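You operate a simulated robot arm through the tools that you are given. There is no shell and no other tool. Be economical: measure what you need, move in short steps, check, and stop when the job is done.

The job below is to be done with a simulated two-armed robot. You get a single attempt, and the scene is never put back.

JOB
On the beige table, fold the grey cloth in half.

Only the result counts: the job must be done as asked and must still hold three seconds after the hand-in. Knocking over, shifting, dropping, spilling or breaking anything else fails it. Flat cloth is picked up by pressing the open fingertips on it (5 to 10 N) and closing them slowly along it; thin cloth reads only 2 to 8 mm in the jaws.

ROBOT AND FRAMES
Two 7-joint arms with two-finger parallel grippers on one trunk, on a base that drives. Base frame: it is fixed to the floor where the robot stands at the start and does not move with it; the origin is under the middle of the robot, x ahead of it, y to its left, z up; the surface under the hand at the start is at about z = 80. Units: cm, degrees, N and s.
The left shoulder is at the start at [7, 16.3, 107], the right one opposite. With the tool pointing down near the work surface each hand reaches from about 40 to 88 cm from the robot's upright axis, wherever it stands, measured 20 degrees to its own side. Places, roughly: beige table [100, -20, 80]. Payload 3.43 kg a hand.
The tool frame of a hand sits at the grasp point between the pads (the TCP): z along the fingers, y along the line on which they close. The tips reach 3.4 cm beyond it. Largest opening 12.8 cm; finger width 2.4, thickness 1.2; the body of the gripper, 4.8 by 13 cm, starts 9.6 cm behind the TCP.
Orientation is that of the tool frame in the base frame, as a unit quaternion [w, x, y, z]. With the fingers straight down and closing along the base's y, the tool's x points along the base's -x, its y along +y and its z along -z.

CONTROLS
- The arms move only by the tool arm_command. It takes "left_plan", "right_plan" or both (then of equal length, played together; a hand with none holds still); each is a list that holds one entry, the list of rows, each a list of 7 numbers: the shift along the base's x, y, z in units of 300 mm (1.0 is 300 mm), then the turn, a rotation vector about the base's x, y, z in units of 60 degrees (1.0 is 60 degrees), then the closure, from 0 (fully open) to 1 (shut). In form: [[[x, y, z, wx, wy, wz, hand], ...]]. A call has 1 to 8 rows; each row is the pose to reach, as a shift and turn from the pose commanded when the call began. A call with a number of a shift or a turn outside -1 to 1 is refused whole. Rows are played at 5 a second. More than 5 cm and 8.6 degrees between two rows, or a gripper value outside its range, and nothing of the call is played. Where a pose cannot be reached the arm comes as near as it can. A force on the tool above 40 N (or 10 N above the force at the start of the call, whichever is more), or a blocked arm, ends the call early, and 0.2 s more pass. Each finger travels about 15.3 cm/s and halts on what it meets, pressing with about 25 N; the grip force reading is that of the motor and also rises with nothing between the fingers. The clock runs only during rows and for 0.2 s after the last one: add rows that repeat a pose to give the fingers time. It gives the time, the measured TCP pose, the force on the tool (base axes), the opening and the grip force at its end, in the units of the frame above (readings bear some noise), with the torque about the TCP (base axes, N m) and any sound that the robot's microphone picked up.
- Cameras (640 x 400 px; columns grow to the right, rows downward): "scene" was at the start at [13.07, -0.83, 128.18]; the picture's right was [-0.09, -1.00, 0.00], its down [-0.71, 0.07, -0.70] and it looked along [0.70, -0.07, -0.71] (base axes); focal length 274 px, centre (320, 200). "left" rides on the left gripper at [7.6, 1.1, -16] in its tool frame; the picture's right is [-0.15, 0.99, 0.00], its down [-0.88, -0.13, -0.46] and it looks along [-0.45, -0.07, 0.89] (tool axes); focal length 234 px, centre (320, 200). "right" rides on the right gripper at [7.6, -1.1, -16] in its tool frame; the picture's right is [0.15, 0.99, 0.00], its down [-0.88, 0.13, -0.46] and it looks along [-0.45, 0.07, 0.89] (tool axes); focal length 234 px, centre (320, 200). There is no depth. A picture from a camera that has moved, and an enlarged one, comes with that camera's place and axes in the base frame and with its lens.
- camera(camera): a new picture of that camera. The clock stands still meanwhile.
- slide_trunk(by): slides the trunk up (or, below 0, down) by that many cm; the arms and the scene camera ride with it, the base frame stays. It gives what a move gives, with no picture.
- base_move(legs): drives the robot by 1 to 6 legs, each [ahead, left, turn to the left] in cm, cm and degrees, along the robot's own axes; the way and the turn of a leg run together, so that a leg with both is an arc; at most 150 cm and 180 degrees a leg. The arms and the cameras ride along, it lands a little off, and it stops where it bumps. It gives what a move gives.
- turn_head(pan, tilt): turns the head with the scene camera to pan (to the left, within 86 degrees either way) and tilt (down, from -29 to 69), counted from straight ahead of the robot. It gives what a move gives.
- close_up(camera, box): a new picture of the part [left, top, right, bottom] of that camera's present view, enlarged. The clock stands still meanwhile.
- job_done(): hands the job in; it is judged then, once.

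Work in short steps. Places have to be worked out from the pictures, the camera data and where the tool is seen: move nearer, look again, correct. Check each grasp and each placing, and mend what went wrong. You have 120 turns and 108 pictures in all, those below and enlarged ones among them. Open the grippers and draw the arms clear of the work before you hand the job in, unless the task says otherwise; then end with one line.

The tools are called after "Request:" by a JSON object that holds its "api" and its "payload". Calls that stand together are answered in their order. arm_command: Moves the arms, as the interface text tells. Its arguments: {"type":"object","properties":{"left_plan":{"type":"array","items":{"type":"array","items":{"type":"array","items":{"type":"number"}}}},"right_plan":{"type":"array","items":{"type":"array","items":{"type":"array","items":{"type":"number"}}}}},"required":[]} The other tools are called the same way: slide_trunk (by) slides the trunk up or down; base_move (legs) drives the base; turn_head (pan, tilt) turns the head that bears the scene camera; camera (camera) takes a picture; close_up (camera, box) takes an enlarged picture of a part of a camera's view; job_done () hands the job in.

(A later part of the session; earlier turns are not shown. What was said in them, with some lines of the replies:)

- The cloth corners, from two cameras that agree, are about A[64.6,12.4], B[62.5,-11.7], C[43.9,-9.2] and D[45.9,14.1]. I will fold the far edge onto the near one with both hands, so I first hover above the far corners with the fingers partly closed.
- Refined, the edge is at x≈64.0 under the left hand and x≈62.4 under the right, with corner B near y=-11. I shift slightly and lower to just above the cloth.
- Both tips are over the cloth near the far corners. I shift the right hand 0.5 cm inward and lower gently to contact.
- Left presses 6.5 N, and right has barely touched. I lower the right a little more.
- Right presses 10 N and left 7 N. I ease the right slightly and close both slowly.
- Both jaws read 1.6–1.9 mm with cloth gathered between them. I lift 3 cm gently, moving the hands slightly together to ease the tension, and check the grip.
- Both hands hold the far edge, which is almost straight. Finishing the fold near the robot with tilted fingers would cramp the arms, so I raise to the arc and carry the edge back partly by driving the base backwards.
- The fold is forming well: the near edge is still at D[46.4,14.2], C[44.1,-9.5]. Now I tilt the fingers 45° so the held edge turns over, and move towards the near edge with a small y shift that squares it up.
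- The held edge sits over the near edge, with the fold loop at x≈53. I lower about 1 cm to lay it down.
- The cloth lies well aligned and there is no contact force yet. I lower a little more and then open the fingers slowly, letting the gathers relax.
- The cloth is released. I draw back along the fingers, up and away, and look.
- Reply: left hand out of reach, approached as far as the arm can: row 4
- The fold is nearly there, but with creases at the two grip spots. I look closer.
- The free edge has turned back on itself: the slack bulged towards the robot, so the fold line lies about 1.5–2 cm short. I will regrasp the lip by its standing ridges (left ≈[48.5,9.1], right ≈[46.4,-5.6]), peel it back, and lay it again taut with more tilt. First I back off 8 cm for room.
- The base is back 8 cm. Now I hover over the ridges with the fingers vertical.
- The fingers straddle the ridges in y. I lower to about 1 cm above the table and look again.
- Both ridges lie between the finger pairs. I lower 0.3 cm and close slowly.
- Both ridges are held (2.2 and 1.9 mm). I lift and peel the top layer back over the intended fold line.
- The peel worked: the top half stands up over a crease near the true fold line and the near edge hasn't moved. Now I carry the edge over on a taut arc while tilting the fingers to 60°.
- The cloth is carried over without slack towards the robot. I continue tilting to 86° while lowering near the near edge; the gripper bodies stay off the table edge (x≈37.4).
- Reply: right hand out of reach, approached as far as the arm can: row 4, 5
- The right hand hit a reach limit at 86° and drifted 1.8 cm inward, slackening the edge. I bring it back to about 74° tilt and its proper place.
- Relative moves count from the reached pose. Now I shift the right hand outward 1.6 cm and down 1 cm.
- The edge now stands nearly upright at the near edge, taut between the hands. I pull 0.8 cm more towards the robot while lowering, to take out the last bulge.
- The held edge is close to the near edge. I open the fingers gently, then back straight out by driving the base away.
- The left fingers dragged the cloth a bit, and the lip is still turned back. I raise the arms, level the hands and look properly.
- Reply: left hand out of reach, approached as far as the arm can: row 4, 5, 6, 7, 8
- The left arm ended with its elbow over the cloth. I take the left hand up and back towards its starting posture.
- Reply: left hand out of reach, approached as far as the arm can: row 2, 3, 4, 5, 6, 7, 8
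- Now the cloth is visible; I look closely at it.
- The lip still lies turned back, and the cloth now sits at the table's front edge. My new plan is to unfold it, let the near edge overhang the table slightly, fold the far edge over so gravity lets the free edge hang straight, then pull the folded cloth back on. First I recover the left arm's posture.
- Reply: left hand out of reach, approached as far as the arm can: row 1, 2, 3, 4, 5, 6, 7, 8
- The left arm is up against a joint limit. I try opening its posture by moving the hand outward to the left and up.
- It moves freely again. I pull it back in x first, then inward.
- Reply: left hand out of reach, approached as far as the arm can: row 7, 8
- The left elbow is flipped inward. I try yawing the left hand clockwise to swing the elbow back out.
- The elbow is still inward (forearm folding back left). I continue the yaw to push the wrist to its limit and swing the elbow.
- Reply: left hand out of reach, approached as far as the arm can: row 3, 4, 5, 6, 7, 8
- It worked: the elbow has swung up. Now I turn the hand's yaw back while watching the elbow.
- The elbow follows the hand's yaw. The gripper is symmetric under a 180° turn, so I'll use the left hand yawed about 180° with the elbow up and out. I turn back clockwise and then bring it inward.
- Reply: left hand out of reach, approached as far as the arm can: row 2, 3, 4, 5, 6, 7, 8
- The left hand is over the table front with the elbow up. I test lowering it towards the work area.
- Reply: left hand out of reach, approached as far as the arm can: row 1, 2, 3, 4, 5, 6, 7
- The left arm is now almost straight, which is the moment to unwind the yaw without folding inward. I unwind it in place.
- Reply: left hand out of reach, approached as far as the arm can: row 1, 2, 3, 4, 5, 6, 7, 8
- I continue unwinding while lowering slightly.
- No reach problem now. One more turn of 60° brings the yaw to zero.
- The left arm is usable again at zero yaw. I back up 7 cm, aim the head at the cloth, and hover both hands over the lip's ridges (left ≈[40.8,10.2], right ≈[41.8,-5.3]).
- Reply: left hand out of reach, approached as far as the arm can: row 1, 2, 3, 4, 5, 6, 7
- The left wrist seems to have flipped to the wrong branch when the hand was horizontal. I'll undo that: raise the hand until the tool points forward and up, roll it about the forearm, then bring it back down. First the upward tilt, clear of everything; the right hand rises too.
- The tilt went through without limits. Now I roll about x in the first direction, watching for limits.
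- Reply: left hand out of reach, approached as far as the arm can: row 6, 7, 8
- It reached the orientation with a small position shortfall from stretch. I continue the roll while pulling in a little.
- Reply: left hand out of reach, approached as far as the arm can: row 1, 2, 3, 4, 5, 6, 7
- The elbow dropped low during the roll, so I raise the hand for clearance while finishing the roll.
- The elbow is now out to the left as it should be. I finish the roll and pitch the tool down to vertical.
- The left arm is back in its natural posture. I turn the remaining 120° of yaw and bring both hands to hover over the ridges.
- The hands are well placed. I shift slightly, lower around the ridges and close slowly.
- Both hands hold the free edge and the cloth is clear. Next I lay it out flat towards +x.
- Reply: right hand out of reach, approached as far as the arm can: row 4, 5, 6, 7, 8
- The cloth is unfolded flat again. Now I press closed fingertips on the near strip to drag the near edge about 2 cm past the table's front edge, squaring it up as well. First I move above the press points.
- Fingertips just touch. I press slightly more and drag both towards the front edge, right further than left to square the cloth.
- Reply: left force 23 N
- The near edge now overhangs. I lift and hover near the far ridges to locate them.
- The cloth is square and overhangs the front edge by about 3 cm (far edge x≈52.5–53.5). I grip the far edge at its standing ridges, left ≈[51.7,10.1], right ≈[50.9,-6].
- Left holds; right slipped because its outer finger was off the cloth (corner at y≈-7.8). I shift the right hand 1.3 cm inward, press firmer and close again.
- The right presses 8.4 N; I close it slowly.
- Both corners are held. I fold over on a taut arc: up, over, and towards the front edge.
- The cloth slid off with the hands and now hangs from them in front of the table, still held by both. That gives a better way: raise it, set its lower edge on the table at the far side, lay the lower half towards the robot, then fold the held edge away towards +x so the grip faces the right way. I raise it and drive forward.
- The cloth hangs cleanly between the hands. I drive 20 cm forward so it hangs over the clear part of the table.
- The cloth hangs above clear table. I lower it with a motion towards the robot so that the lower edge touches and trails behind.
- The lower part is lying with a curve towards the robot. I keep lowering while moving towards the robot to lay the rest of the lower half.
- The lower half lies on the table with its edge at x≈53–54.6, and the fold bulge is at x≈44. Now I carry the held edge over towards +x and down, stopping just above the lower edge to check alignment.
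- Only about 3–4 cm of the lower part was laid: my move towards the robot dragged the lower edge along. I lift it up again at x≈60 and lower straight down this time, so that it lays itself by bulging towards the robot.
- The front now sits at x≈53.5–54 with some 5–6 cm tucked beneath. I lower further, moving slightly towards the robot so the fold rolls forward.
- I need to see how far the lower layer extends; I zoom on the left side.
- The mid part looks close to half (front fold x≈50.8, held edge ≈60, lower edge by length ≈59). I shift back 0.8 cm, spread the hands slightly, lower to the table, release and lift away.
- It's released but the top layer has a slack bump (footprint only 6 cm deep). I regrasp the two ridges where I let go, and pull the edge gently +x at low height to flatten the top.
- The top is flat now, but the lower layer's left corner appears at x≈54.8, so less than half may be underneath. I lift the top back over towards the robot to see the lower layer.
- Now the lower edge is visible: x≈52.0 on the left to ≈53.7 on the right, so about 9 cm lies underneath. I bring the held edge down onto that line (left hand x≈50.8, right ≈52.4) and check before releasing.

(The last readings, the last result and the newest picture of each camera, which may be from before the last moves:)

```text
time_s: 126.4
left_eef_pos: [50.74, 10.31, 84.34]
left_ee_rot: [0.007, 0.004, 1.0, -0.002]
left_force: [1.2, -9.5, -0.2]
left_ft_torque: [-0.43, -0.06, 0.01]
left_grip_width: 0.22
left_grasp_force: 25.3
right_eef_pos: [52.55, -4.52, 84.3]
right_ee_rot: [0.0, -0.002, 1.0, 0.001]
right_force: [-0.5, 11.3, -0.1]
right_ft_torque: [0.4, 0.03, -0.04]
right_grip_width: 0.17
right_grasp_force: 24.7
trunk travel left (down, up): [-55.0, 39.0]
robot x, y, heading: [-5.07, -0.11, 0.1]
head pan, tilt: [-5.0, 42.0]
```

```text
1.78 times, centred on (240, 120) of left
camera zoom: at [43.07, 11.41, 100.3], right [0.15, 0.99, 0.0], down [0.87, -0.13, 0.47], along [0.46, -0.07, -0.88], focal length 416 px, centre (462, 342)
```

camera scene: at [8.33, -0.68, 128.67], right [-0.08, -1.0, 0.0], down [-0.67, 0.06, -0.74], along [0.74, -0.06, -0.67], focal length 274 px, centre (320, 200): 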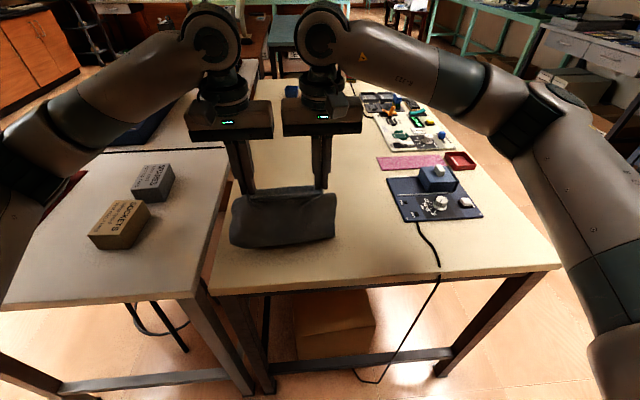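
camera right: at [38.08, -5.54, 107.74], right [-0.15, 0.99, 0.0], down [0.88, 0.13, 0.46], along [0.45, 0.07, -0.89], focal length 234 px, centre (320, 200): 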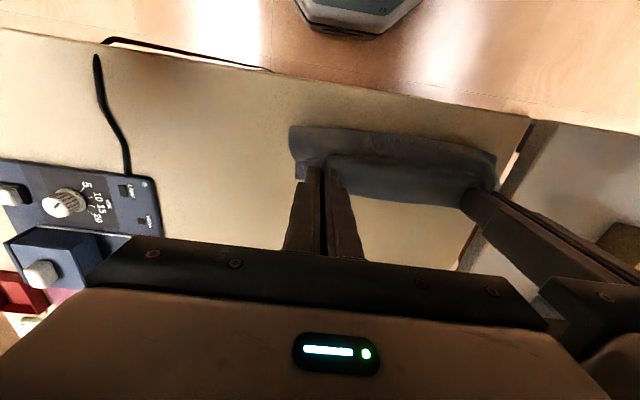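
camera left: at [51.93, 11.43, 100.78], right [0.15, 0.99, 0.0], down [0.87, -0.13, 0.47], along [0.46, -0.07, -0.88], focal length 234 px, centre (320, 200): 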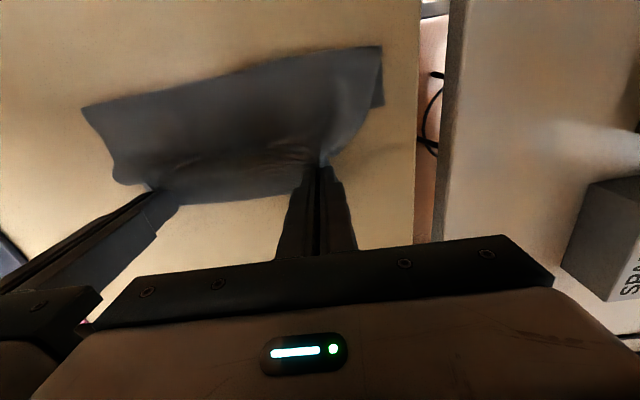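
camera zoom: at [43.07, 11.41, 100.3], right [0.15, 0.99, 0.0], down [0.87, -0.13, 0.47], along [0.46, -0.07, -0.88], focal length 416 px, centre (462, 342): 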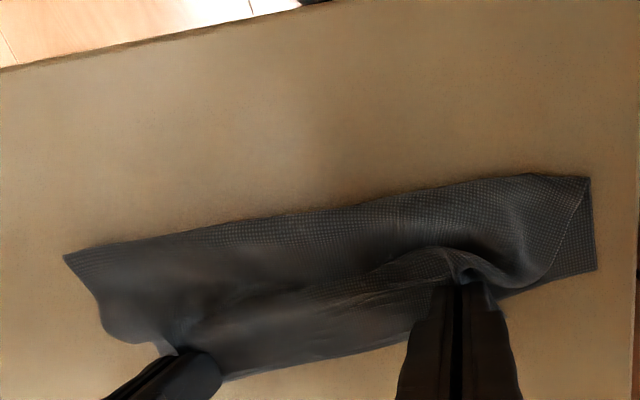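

The lower layer is still only ~4.5 cm; the crease slid rather than rolled. I re-lay it from hanging: touch down at x≈62, then move down and towards the robot at an equal rate until most of it lies flat.

Request:
{"api": "arm_command", "payload": {"left_plan": [[[0, 0, 0.1, 0, 0, 0, 1], [0.03, 0, 0.22, 0, 0, 0, 1], [0.09, 0, 0.34, 0, 0, 0, 1], [0.16, 0, 0.45, 0, 0, 0, 1], [0.24, 0, 0.55, 0, 0, 0, 1], [0.32, 0, 0.63, 0, 0, 0, 1], [0.375, 0, 0.655, 0, 0, 0, 1], [0.375, 0, 0.655, 0, 0, 0, 1]]], "right_plan": [[[0, 0, 0.1, 0, 0, 0, 1], [0.03, 0, 0.22, 0, 0, 0, 1], [0.08, 0, 0.34, 0, 0, 0, 1], [0.13, 0, 0.45, 0, 0, 0, 1], [0.2, 0, 0.55, 0, 0, 0, 1], [0.26, 0, 0.63, 0, 0, 0, 1], [0.315, 0, 0.656, 0, 0, 0, 1], [0.315, 0, 0.656, 0, 0, 0, 1]]]}}

Request:
{"api": "arm_command", "payload": {"left_plan": [[[0, 0, 0, 0, 0, 0, 1], [0, 0, -0.09, 0, 0, 0, 1], [0, 0, -0.177, 0, 0, 0, 1], [-0.073, 0, -0.25, 0, 0, 0, 1], [-0.147, 0, -0.324, 0, 0, 0, 1], [-0.22, 0, -0.397, 0, 0, 0, 1], [-0.294, 0, -0.47, 0, 0, 0, 1], [-0.367, 0, -0.544, 0, 0, 0, 1]]], "right_plan": [[[0, 0, 0, 0, 0, 0, 1], [0, 0, -0.09, 0, 0, 0, 1], [0, 0, -0.177, 0, 0, 0, 1], [-0.073, 0, -0.25, 0, 0, 0, 1], [-0.147, 0, -0.324, 0, 0, 0, 1], [-0.22, 0, -0.397, 0, 0, 0, 1], [-0.294, 0, -0.47, 0, 0, 0, 1], [-0.367, 0, -0.544, 0, 0, 0, 1]]]}}

Request:
{"api": "close_up", "payload": {"camera": "scene", "box": [200, 130, 370, 250]}}

```text
time_s: 128.2
left_eef_pos: [62.1, 10.29, 104.27]
left_ee_rot: [0.005, 0.003, 1.0, -0.002]
left_force: [-0.2, -10.9, -0.4]
left_ft_torque: [-0.42, 0.0, 0.01]
left_grip_width: 0.18
left_grasp_force: 24.5
right_eef_pos: [61.85, -4.62, 104.03]
right_ee_rot: [0.0, -0.002, 1.0, 0.0]
right_force: [-0.5, 10.3, -0.6]
right_ft_torque: [0.38, -0.05, -0.04]
right_grip_width: 0.2
right_grasp_force: 24.7
trunk travel left (down, up): [-55.0, 39.0]
robot x, y, heading: [-5.06, 0.29, 0.5]
head pan, tilt: [-5.0, 42.0]
```

```text
time_s: 130.0
left_eef_pos: [51.2, 10.23, 87.84]
left_ee_rot: [0.006, 0.004, 1.0, -0.003]
left_force: [-0.5, -10.9, 0.0]
left_ft_torque: [-0.4, 0.03, 0.01]
left_grip_width: 0.22
left_grasp_force: 25.2
right_eef_pos: [50.62, -4.82, 87.65]
right_ee_rot: [0.0, -0.002, 1.0, 0.001]
right_force: [1.1, 11.5, 0.2]
right_ft_torque: [0.4, 0.01, -0.05]
right_grip_width: 0.18
right_grasp_force: 24.9
trunk travel left (down, up): [-55.0, 39.0]
robot x, y, heading: [-5.11, -0.05, 0.2]
head pan, tilt: [-5.0, 42.0]
```

```text
3.33 times, centred on (285, 190) of scene
camera zoom: at [8.33, -0.67, 128.68], right [-0.08, -1.0, 0.0], down [-0.67, 0.06, -0.74], along [0.74, -0.06, -0.67], focal length 914 px, centre (437, 233)
```

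zoom: 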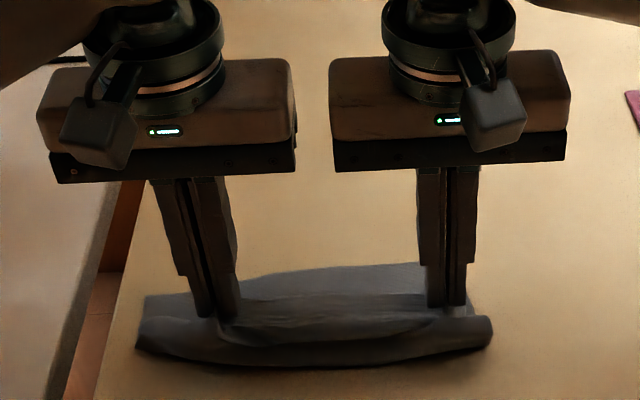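

Now the lower layer is properly laid: its edge is at x≈58.5 and the fold bulge at x≈50, so about 8.5 cm. I roll slightly more, then carry the held edge up and over to x≈58.5.

Request:
{"api": "arm_command", "payload": {"left_plan": [[[-0.05, 0, -0.05, 0, 0, 0, 1], [-0.05, 0, 0.04, 0, 0, 0, 1], [-0.03, 0, 0.12, 0, 0, 0, 1], [0.053, 0, 0.117, 0, 0, 0, 1], [0.135, 0, 0.06, 0, 0, 0, 1], [0.187, 0, -0.03, 0, 0, 0, 1], [0.197, 0, -0.1, 0, 0, 0, 1], [0.197, 0, -0.1, 0, 0, 0, 1]]], "right_plan": [[[-0.03, 0, -0.05, 0, 0, 0, 1], [-0.03, 0, 0.04, 0, 0, 0, 1], [-0.01, 0, 0.12, 0, 0, 0, 1], [0.073, 0, 0.117, 0, 0, 0, 1], [0.16, 0, 0.06, 0, 0, 0, 1], [0.22, 0, -0.03, 0, 0, 0, 1], [0.234, 0, -0.1, 0, 0, 0, 1], [0.234, 0, -0.1, 0, 0, 0, 1]]]}}

Request:
{"api": "close_up", "payload": {"camera": "left", "box": [60, 20, 420, 220]}}

```text
time_s: 131.8
left_eef_pos: [57.09, 10.18, 84.7]
left_ee_rot: [0.005, 0.004, 1.0, -0.002]
left_force: [-0.6, -8.6, -0.3]
left_ft_torque: [-0.28, -0.01, 0.01]
left_grip_width: 0.22
left_grasp_force: 25.2
right_eef_pos: [57.97, -4.75, 84.67]
right_ee_rot: [0.0, -0.001, 1.0, 0.002]
right_force: [-0.3, 8.4, 0.1]
right_ft_torque: [0.27, 0.03, -0.01]
right_grip_width: 0.17
right_grasp_force: 25.2
trunk travel left (down, up): [-55.0, 39.0]
robot x, y, heading: [-4.9, 0.33, 0.1]
head pan, tilt: [-5.0, 42.0]
```

```text
1.78 times, centred on (240, 120) of left
camera zoom: at [49.31, 11.35, 100.67], right [0.15, 0.99, 0.0], down [0.87, -0.13, 0.47], along [0.46, -0.07, -0.88], focal length 416 px, centre (462, 342)
```

zoom: 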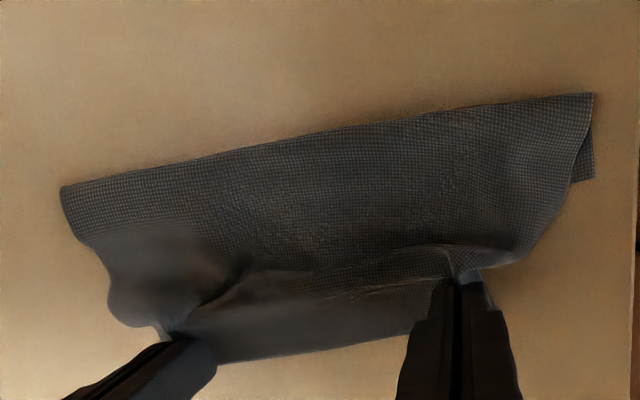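

The upward arc pulled the lower layer out again, because it went taut. I repeat the lay-down that worked and this time will carry the edge over low and slack.

Request:
{"api": "arm_command", "payload": {"left_plan": [[[0, 0, 0.1, 0, 0, 0, 1], [0.02, 0, 0.22, 0, 0, 0, 1], [0.05, 0, 0.34, 0, 0, 0, 1], [0.09, 0, 0.45, 0, 0, 0, 1], [0.13, 0, 0.55, 0, 0, 0, 1], [0.16, 0, 0.63, 0, 0, 0, 1], [0.164, 0, 0.65, 0, 0, 0, 1], [0.164, 0, 0.65, 0, 0, 0, 1]]], "right_plan": [[[0, 0, 0.1, 0, 0, 0, 1], [0.02, 0, 0.22, 0, 0, 0, 1], [0.04, 0, 0.34, 0, 0, 0, 1], [0.07, 0, 0.45, 0, 0, 0, 1], [0.1, 0, 0.55, 0, 0, 0, 1], [0.13, 0, 0.63, 0, 0, 0, 1], [0.138, 0, 0.65, 0, 0, 0, 1], [0.138, 0, 0.65, 0, 0, 0, 1]]]}}

Request:
{"api": "arm_command", "payload": {"left_plan": [[[0, 0, 0, 0, 0, 0, 1], [0, 0, -0.09, 0, 0, 0, 1], [0, 0, -0.177, 0, 0, 0, 1], [-0.073, 0, -0.25, 0, 0, 0, 1], [-0.147, 0, -0.324, 0, 0, 0, 1], [-0.22, 0, -0.397, 0, 0, 0, 1], [-0.294, 0, -0.47, 0, 0, 0, 1], [-0.367, 0, -0.544, 0, 0, 0, 1]]], "right_plan": [[[0, 0, 0, 0, 0, 0, 1], [0, 0, -0.09, 0, 0, 0, 1], [0, 0, -0.177, 0, 0, 0, 1], [-0.073, 0, -0.25, 0, 0, 0, 1], [-0.147, 0, -0.324, 0, 0, 0, 1], [-0.22, 0, -0.397, 0, 0, 0, 1], [-0.294, 0, -0.47, 0, 0, 0, 1], [-0.367, 0, -0.544, 0, 0, 0, 1]]]}}

Request:
{"api": "arm_command", "payload": {"left_plan": [[[-0.02, 0, -0.025, 0, 0, 0, 1], [-0.04, 0, -0.045, 0, 0, 0, 1], [-0.04, 0, -0.045, 0, 0, 0, 1]]], "right_plan": [[[-0.02, 0, -0.025, 0, 0, 0, 1], [-0.04, 0, -0.045, 0, 0, 0, 1], [-0.04, 0, -0.045, 0, 0, 0, 1]]]}}

Request:
{"api": "close_up", "payload": {"camera": "scene", "box": [200, 130, 370, 250]}}

```text
time_s: 133.6
left_eef_pos: [62.03, 10.17, 104.12]
left_ee_rot: [0.005, 0.004, 1.0, -0.003]
left_force: [-0.3, -10.6, -0.8]
left_ft_torque: [-0.34, 0.0, -0.03]
left_grip_width: 0.22
left_grasp_force: 25.4
right_eef_pos: [62.09, -4.82, 104.2]
right_ee_rot: [0.0, -0.001, 1.0, 0.0]
right_force: [0.0, 9.6, -0.2]
right_ft_torque: [0.36, 0.02, -0.02]
right_grip_width: 0.18
right_grasp_force: 24.7
trunk travel left (down, up): [-55.0, 39.0]
robot x, y, heading: [-5.03, -0.06, 0.0]
head pan, tilt: [-5.0, 42.0]
```

```text
time_s: 135.4
left_eef_pos: [50.79, 10.26, 87.83]
left_ee_rot: [0.006, 0.004, 1.0, -0.001]
left_force: [-0.2, -11.3, -0.1]
left_ft_torque: [-0.41, -0.02, 0.0]
left_grip_width: 0.21
left_grasp_force: 24.3
right_eef_pos: [51.03, -4.84, 87.8]
right_ee_rot: [0.0, -0.002, 1.0, 0.002]
right_force: [0.4, 11.1, -1.2]
right_ft_torque: [0.38, -0.04, -0.02]
right_grip_width: 0.2
right_grasp_force: 24.9
trunk travel left (down, up): [-55.0, 39.0]
robot x, y, heading: [-5.14, -0.21, 0.4]
head pan, tilt: [-5.0, 42.0]
```

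```text
time_s: 136.2
left_eef_pos: [49.75, 10.22, 86.55]
left_ee_rot: [0.006, 0.003, 1.0, -0.003]
left_force: [-0.4, -11.2, 0.4]
left_ft_torque: [-0.45, 0.0, -0.04]
left_grip_width: 0.22
left_grasp_force: 24.6
right_eef_pos: [49.89, -4.75, 86.46]
right_ee_rot: [0.0, -0.002, 1.0, 0.001]
right_force: [0.5, 12.2, -0.3]
right_ft_torque: [0.4, -0.04, -0.02]
right_grip_width: 0.2
right_grasp_force: 24.9
trunk travel left (down, up): [-55.0, 39.0]
robot x, y, heading: [-4.87, 0.05, 0.3]
head pan, tilt: [-5.0, 42.0]
```

```text
3.33 times, centred on (285, 190) of scene
camera zoom: at [8.35, -0.68, 128.67], right [-0.08, -1.0, 0.0], down [-0.67, 0.06, -0.74], along [0.74, -0.06, -0.67], focal length 914 px, centre (437, 233)
```

zoom: 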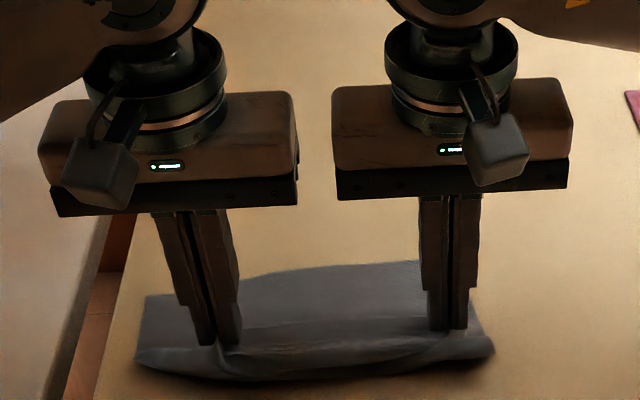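

The lower layer is laid again: lower edge x≈58–59, front ≈48–50, so about half. Now I carry the held edge over low and slack to just short of the lower edge.

Request:
{"api": "arm_command", "payload": {"left_plan": [[[0.03, 0, 0.02, 0, 0, 0, 1], [0.075, 0, 0.033, 0, 0, 0, 1], [0.123, 0, 0.037, 0, 0, 0, 1], [0.187, 0, 0.02, 0, 0, 0, 1], [0.235, 0, -0.02, 0, 0, 0, 1], [0.238, 0, -0.06, 0, 0, 0, 1], [0.238, 0, -0.075, 0, 0, 0, 1]]], "right_plan": [[[0.03, 0, 0.02, 0, 0, 0, 1], [0.08, 0, 0.033, 0, 0, 0, 1], [0.13, 0, 0.037, 0, 0, 0, 1], [0.2, 0, 0.02, 0, 0, 0, 1], [0.255, 0, -0.02, 0, 0, 0, 1], [0.26, 0, -0.06, 0, 0, 0, 1], [0.26, 0, -0.072, 0, 0, 0, 1]]]}}

Request:
{"api": "close_up", "payload": {"camera": "left", "box": [60, 20, 420, 220]}}

```text
time_s: 137.8
left_eef_pos: [56.89, 10.18, 84.25]
left_ee_rot: [0.006, 0.004, 1.0, -0.002]
left_force: [-0.8, -10.4, 0.9]
left_ft_torque: [-0.41, -0.01, 0.0]
left_grip_width: 0.22
left_grasp_force: 24.8
right_eef_pos: [57.76, -4.85, 84.36]
right_ee_rot: [0.0, -0.002, 1.0, 0.001]
right_force: [0.2, 10.3, -0.5]
right_ft_torque: [0.39, 0.0, -0.03]
right_grip_width: 0.21
right_grasp_force: 25.0
trunk travel left (down, up): [-55.0, 39.0]
robot x, y, heading: [-4.69, 0.19, 0.3]
head pan, tilt: [-5.0, 42.0]
```

```text
1.78 times, centred on (240, 120) of left
camera zoom: at [49.1, 11.41, 100.22], right [0.15, 0.99, 0.0], down [0.87, -0.13, 0.47], along [0.46, -0.07, -0.88], focal length 416 px, centre (462, 342)
```

zoom: 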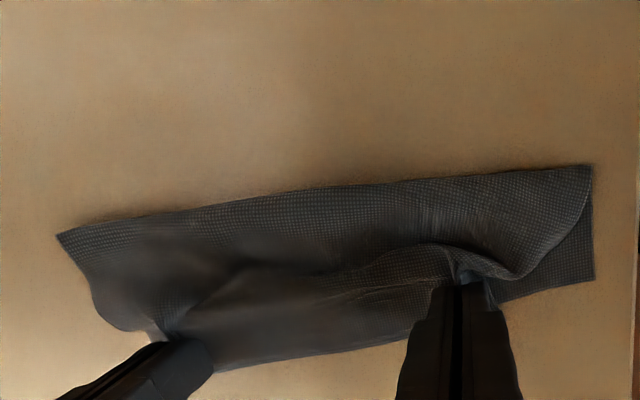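

The edges now line up on the +x side (lower corner x≈57.1, top edge ≈58), with some slack in the top layer. I release here and lift straight off.

Request:
{"api": "arm_command", "payload": {"left_plan": [[[0, -0.005, -0.005, 0, 0, 0, 1], [0, -0.005, -0.008, 0, 0, 0, 0.95], [0, -0.005, -0.008, 0, 0, 0, 0.88], [0, -0.005, -0.008, 0, 0, 0, 0.8], [0, -0.005, -0.008, 0, 0, 0, 0.72], [0, -0.005, 0.04, 0, 0, 0, 0.72], [0, -0.005, 0.14, 0, 0, 0, 0.72], [0, 0.05, 0.28, 0, 0, 0, 0.72]]], "right_plan": [[[0, 0.005, -0.005, 0, 0, 0, 1], [0, 0.005, -0.01, 0, 0, 0, 0.95], [0, 0.005, -0.01, 0, 0, 0, 0.88], [0, 0.005, -0.01, 0, 0, 0, 0.8], [0, 0.005, -0.01, 0, 0, 0, 0.72], [0, 0.005, 0.04, 0, 0, 0, 0.72], [0, 0.005, 0.14, 0, 0, 0, 0.72], [0, -0.05, 0.28, 0, 0, 0, 0.72]]]}}

Request:
{"api": "arm_command", "payload": {"left_plan": [[[0, 0.1, 0.1, 0, 0, 0, 1], [0, 0.2, 0.2, 0, 0, 0, 1]]], "right_plan": [[[0, -0.1, 0.1, 0, 0, 0, 1], [0, -0.2, 0.2, 0, 0, 0, 1]]]}}

Request:
{"api": "close_up", "payload": {"camera": "scene", "box": [220, 140, 350, 230]}}

```text
time_s: 139.6
left_eef_pos: [56.86, 11.68, 92.94]
left_ee_rot: [0.006, 0.002, 1.0, -0.002]
left_force: [-0.8, -0.6, 0.7]
left_ft_torque: [0.0, -0.03, 0.02]
left_grip_width: 3.55
left_grasp_force: 0.0
right_eef_pos: [57.54, -6.22, 92.75]
right_ee_rot: [0.001, -0.002, 1.0, 0.001]
right_force: [0.2, 0.3, -0.1]
right_ft_torque: [-0.01, -0.03, -0.02]
right_grip_width: 3.59
right_grasp_force: 0.1
trunk travel left (down, up): [-55.0, 39.0]
robot x, y, heading: [-5.06, 0.11, 0.3]
head pan, tilt: [-5.0, 42.0]
```

```text
time_s: 140.2
left_eef_pos: [56.78, 17.78, 98.66]
left_ee_rot: [0.005, 0.004, 1.0, -0.002]
left_force: [-0.9, 0.2, -0.4]
left_ft_torque: [0.0, 0.01, 0.0]
left_grip_width: 0.0
left_grasp_force: 25.0
right_eef_pos: [57.55, -12.25, 98.94]
right_ee_rot: [0.0, -0.001, 1.0, 0.001]
right_force: [-0.3, 0.0, 0.6]
right_ft_torque: [-0.03, -0.01, -0.02]
right_grip_width: 0.0
right_grasp_force: 24.9
trunk travel left (down, up): [-55.0, 39.0]
robot x, y, heading: [-5.03, -0.05, -0.1]
head pan, tilt: [-5.0, 42.0]
```

```text
4.44 times, centred on (285, 185) of scene
camera zoom: at [8.24, -0.68, 128.67], right [-0.08, -1.0, 0.0], down [-0.67, 0.06, -0.74], along [0.74, -0.06, -0.67], focal length 1218 px, centre (476, 267)
```

zoom: 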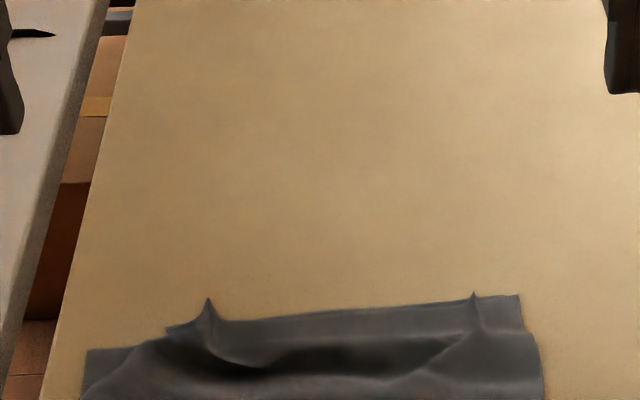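

The +x edges line up within about 1 cm, but the top-left corner is gathered inward (y≈12.6 against 17.1 below). I'll press the left fingertip lightly on that corner and slide it outward to spread the gather; first I go down to light contact.

Request:
{"api": "arm_command", "payload": {"left_plan": [[[-0.01, -0.1, -0.1, 0, 0, 0, 1], [-0.02, -0.18, -0.2, 0, 0, 0, 1], [-0.02, -0.207, -0.32, 0, 0, 0, 1], [-0.02, -0.207, -0.42, 0, 0, 0, 1], [-0.02, -0.207, -0.465, 0, 0, 0, 1], [-0.02, -0.207, -0.485, 0, 0, 0, 1], [-0.02, -0.207, -0.495, 0, 0, 0, 1], [-0.02, -0.207, -0.495, 0, 0, 0, 1]]], "right_plan": [[[-0.03, 0.08, -0.1, 0, 0, 0, 1], [-0.04, 0.16, -0.2, 0, 0, 0, 1], [-0.04, 0.22, -0.32, 0, 0, 0, 1], [-0.04, 0.24, -0.42, 0, 0, 0, 1], [-0.04, 0.24, -0.465, 0, 0, 0, 1], [-0.04, 0.24, -0.485, 0, 0, 0, 1], [-0.04, 0.24, -0.5, 0, 0, 0, 1], [-0.04, 0.24, -0.505, 0, 0, 0, 1]]]}}

```text
time_s: 142.0
left_eef_pos: [56.13, 11.47, 83.84]
left_ee_rot: [0.005, 0.003, 1.0, -0.003]
left_force: [1.6, -0.2, 0.8]
left_ft_torque: [-0.01, 0.0, -0.02]
left_grip_width: 0.0
left_grasp_force: 24.9
right_eef_pos: [56.4, -5.11, 83.56]
right_ee_rot: [0.0, -0.002, 1.0, 0.001]
right_force: [0.0, -0.2, 0.8]
right_ft_torque: [0.02, 0.04, 0.02]
right_grip_width: 0.01
right_grasp_force: 24.8
trunk travel left (down, up): [-55.0, 39.0]
robot x, y, heading: [-5.17, -0.07, 0.2]
head pan, tilt: [-5.0, 42.0]
```

Light contact on both. I press slightly more; the right holds while the left slides 3.8 cm outward, then both lift off.

Request:
{"api": "arm_command", "payload": {"left_plan": [[[0, 0, -0.007, 0, 0, 0, 1], [0, 0.025, -0.008, 0, 0, 0, 1], [0, 0.05, -0.008, 0, 0, 0, 1], [0, 0.075, -0.008, 0, 0, 0, 1], [0, 0.1, -0.008, 0, 0, 0, 1], [0, 0.127, -0.008, 0, 0, 0, 1], [0, 0.127, 0.03, 0, 0, 0, 1], [0, 0.127, 0.13, 0, 0, 0, 1]]], "right_plan": [[[0, 0, -0.008, 0, 0, 0, 1], [0, -0.005, -0.01, 0, 0, 0, 1], [0, -0.01, -0.01, 0, 0, 0, 1], [0, -0.017, -0.01, 0, 0, 0, 1], [0, -0.022, -0.01, 0, 0, 0, 1], [0, -0.027, -0.01, 0, 0, 0, 1], [0, -0.027, 0.03, 0, 0, 0, 1], [0, -0.027, 0.13, 0, 0, 0, 1]]]}}

```text
time_s: 143.8
left_eef_pos: [56.04, 15.36, 87.74]
left_ee_rot: [0.005, 0.003, 1.0, -0.002]
left_force: [-0.3, -0.3, -0.2]
left_ft_torque: [0.01, -0.03, -0.04]
left_grip_width: 0.0
left_grasp_force: 25.6
right_eef_pos: [56.4, -5.88, 87.31]
right_ee_rot: [0.0, -0.001, 1.0, 0.0]
right_force: [-1.3, 0.9, 1.2]
right_ft_torque: [0.01, -0.02, -0.03]
right_grip_width: 0.0
right_grasp_force: 25.0
trunk travel left (down, up): [-55.0, 39.0]
robot x, y, heading: [-4.59, 0.56, 0.2]
head pan, tilt: [-5.0, 42.0]
```

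I raise the hands clear and use the last picture to check.

Request:
{"api": "arm_command", "payload": {"left_plan": [[[0, 0.03, 0.12, 0, 0, 0, 0.8], [0, 0.1, 0.24, 0, 0, 0, 0.6], [0, 0.2, 0.36, 0, 0, 0, 0.4], [0, 0.28, 0.46, 0, 0, 0, 0.2]]], "right_plan": [[[0, -0.03, 0.12, 0, 0, 0, 0.8], [0, -0.1, 0.24, 0, 0, 0, 0.6], [0, -0.2, 0.36, 0, 0, 0, 0.4], [0, -0.28, 0.46, 0, 0, 0, 0.2]]]}}

Request:
{"api": "close_up", "payload": {"camera": "scene", "box": [215, 170, 345, 250]}}

```text
time_s: 144.8
left_eef_pos: [56.14, 23.66, 101.53]
left_ee_rot: [0.005, 0.003, 1.0, -0.002]
left_force: [-1.1, 1.5, 0.5]
left_ft_torque: [-0.02, -0.02, 0.01]
left_grip_width: 10.24
left_grasp_force: 0.1
right_eef_pos: [56.42, -14.41, 101.55]
right_ee_rot: [0.0, -0.002, 1.0, 0.001]
right_force: [0.8, -0.3, -0.2]
right_ft_torque: [0.0, -0.04, -0.02]
right_grip_width: 10.25
right_grasp_force: 0.0
trunk travel left (down, up): [-55.0, 39.0]
robot x, y, heading: [-4.89, 0.38, 0.4]
head pan, tilt: [-5.0, 42.0]
```

```text
4.92 times, centred on (280, 210) of scene
camera zoom: at [8.19, -0.7, 128.68], right [-0.08, -1.0, 0.0], down [-0.67, 0.06, -0.74], along [0.74, -0.06, -0.67], focal length 1350 px, centre (517, 151)
```

zoom: 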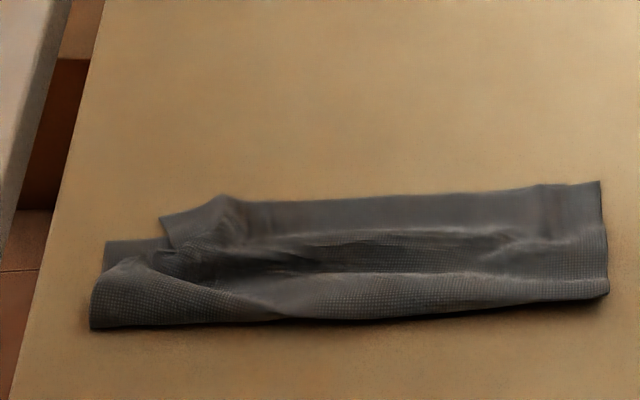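

The cloth is folded over along a single fold line: the right corners meet, the left corners are about 3 cm apart, and some wrinkles remain. The hands are open and clear, and nothing else was touched, so I hand it in.

Request:
{"api": "job_done", "payload": {}}

```text
The job is handed in.
```

The grey cloth is folded roughly in half on the beige table and handed in, but the fold is imperfect. From the last picture, the edges meet on the right as far as I could see. The left corners are about 3 cm apart, and the top layer still has some slack wrinkles. The grippers are open and clear of the cloth, and I saw nothing else disturbed.
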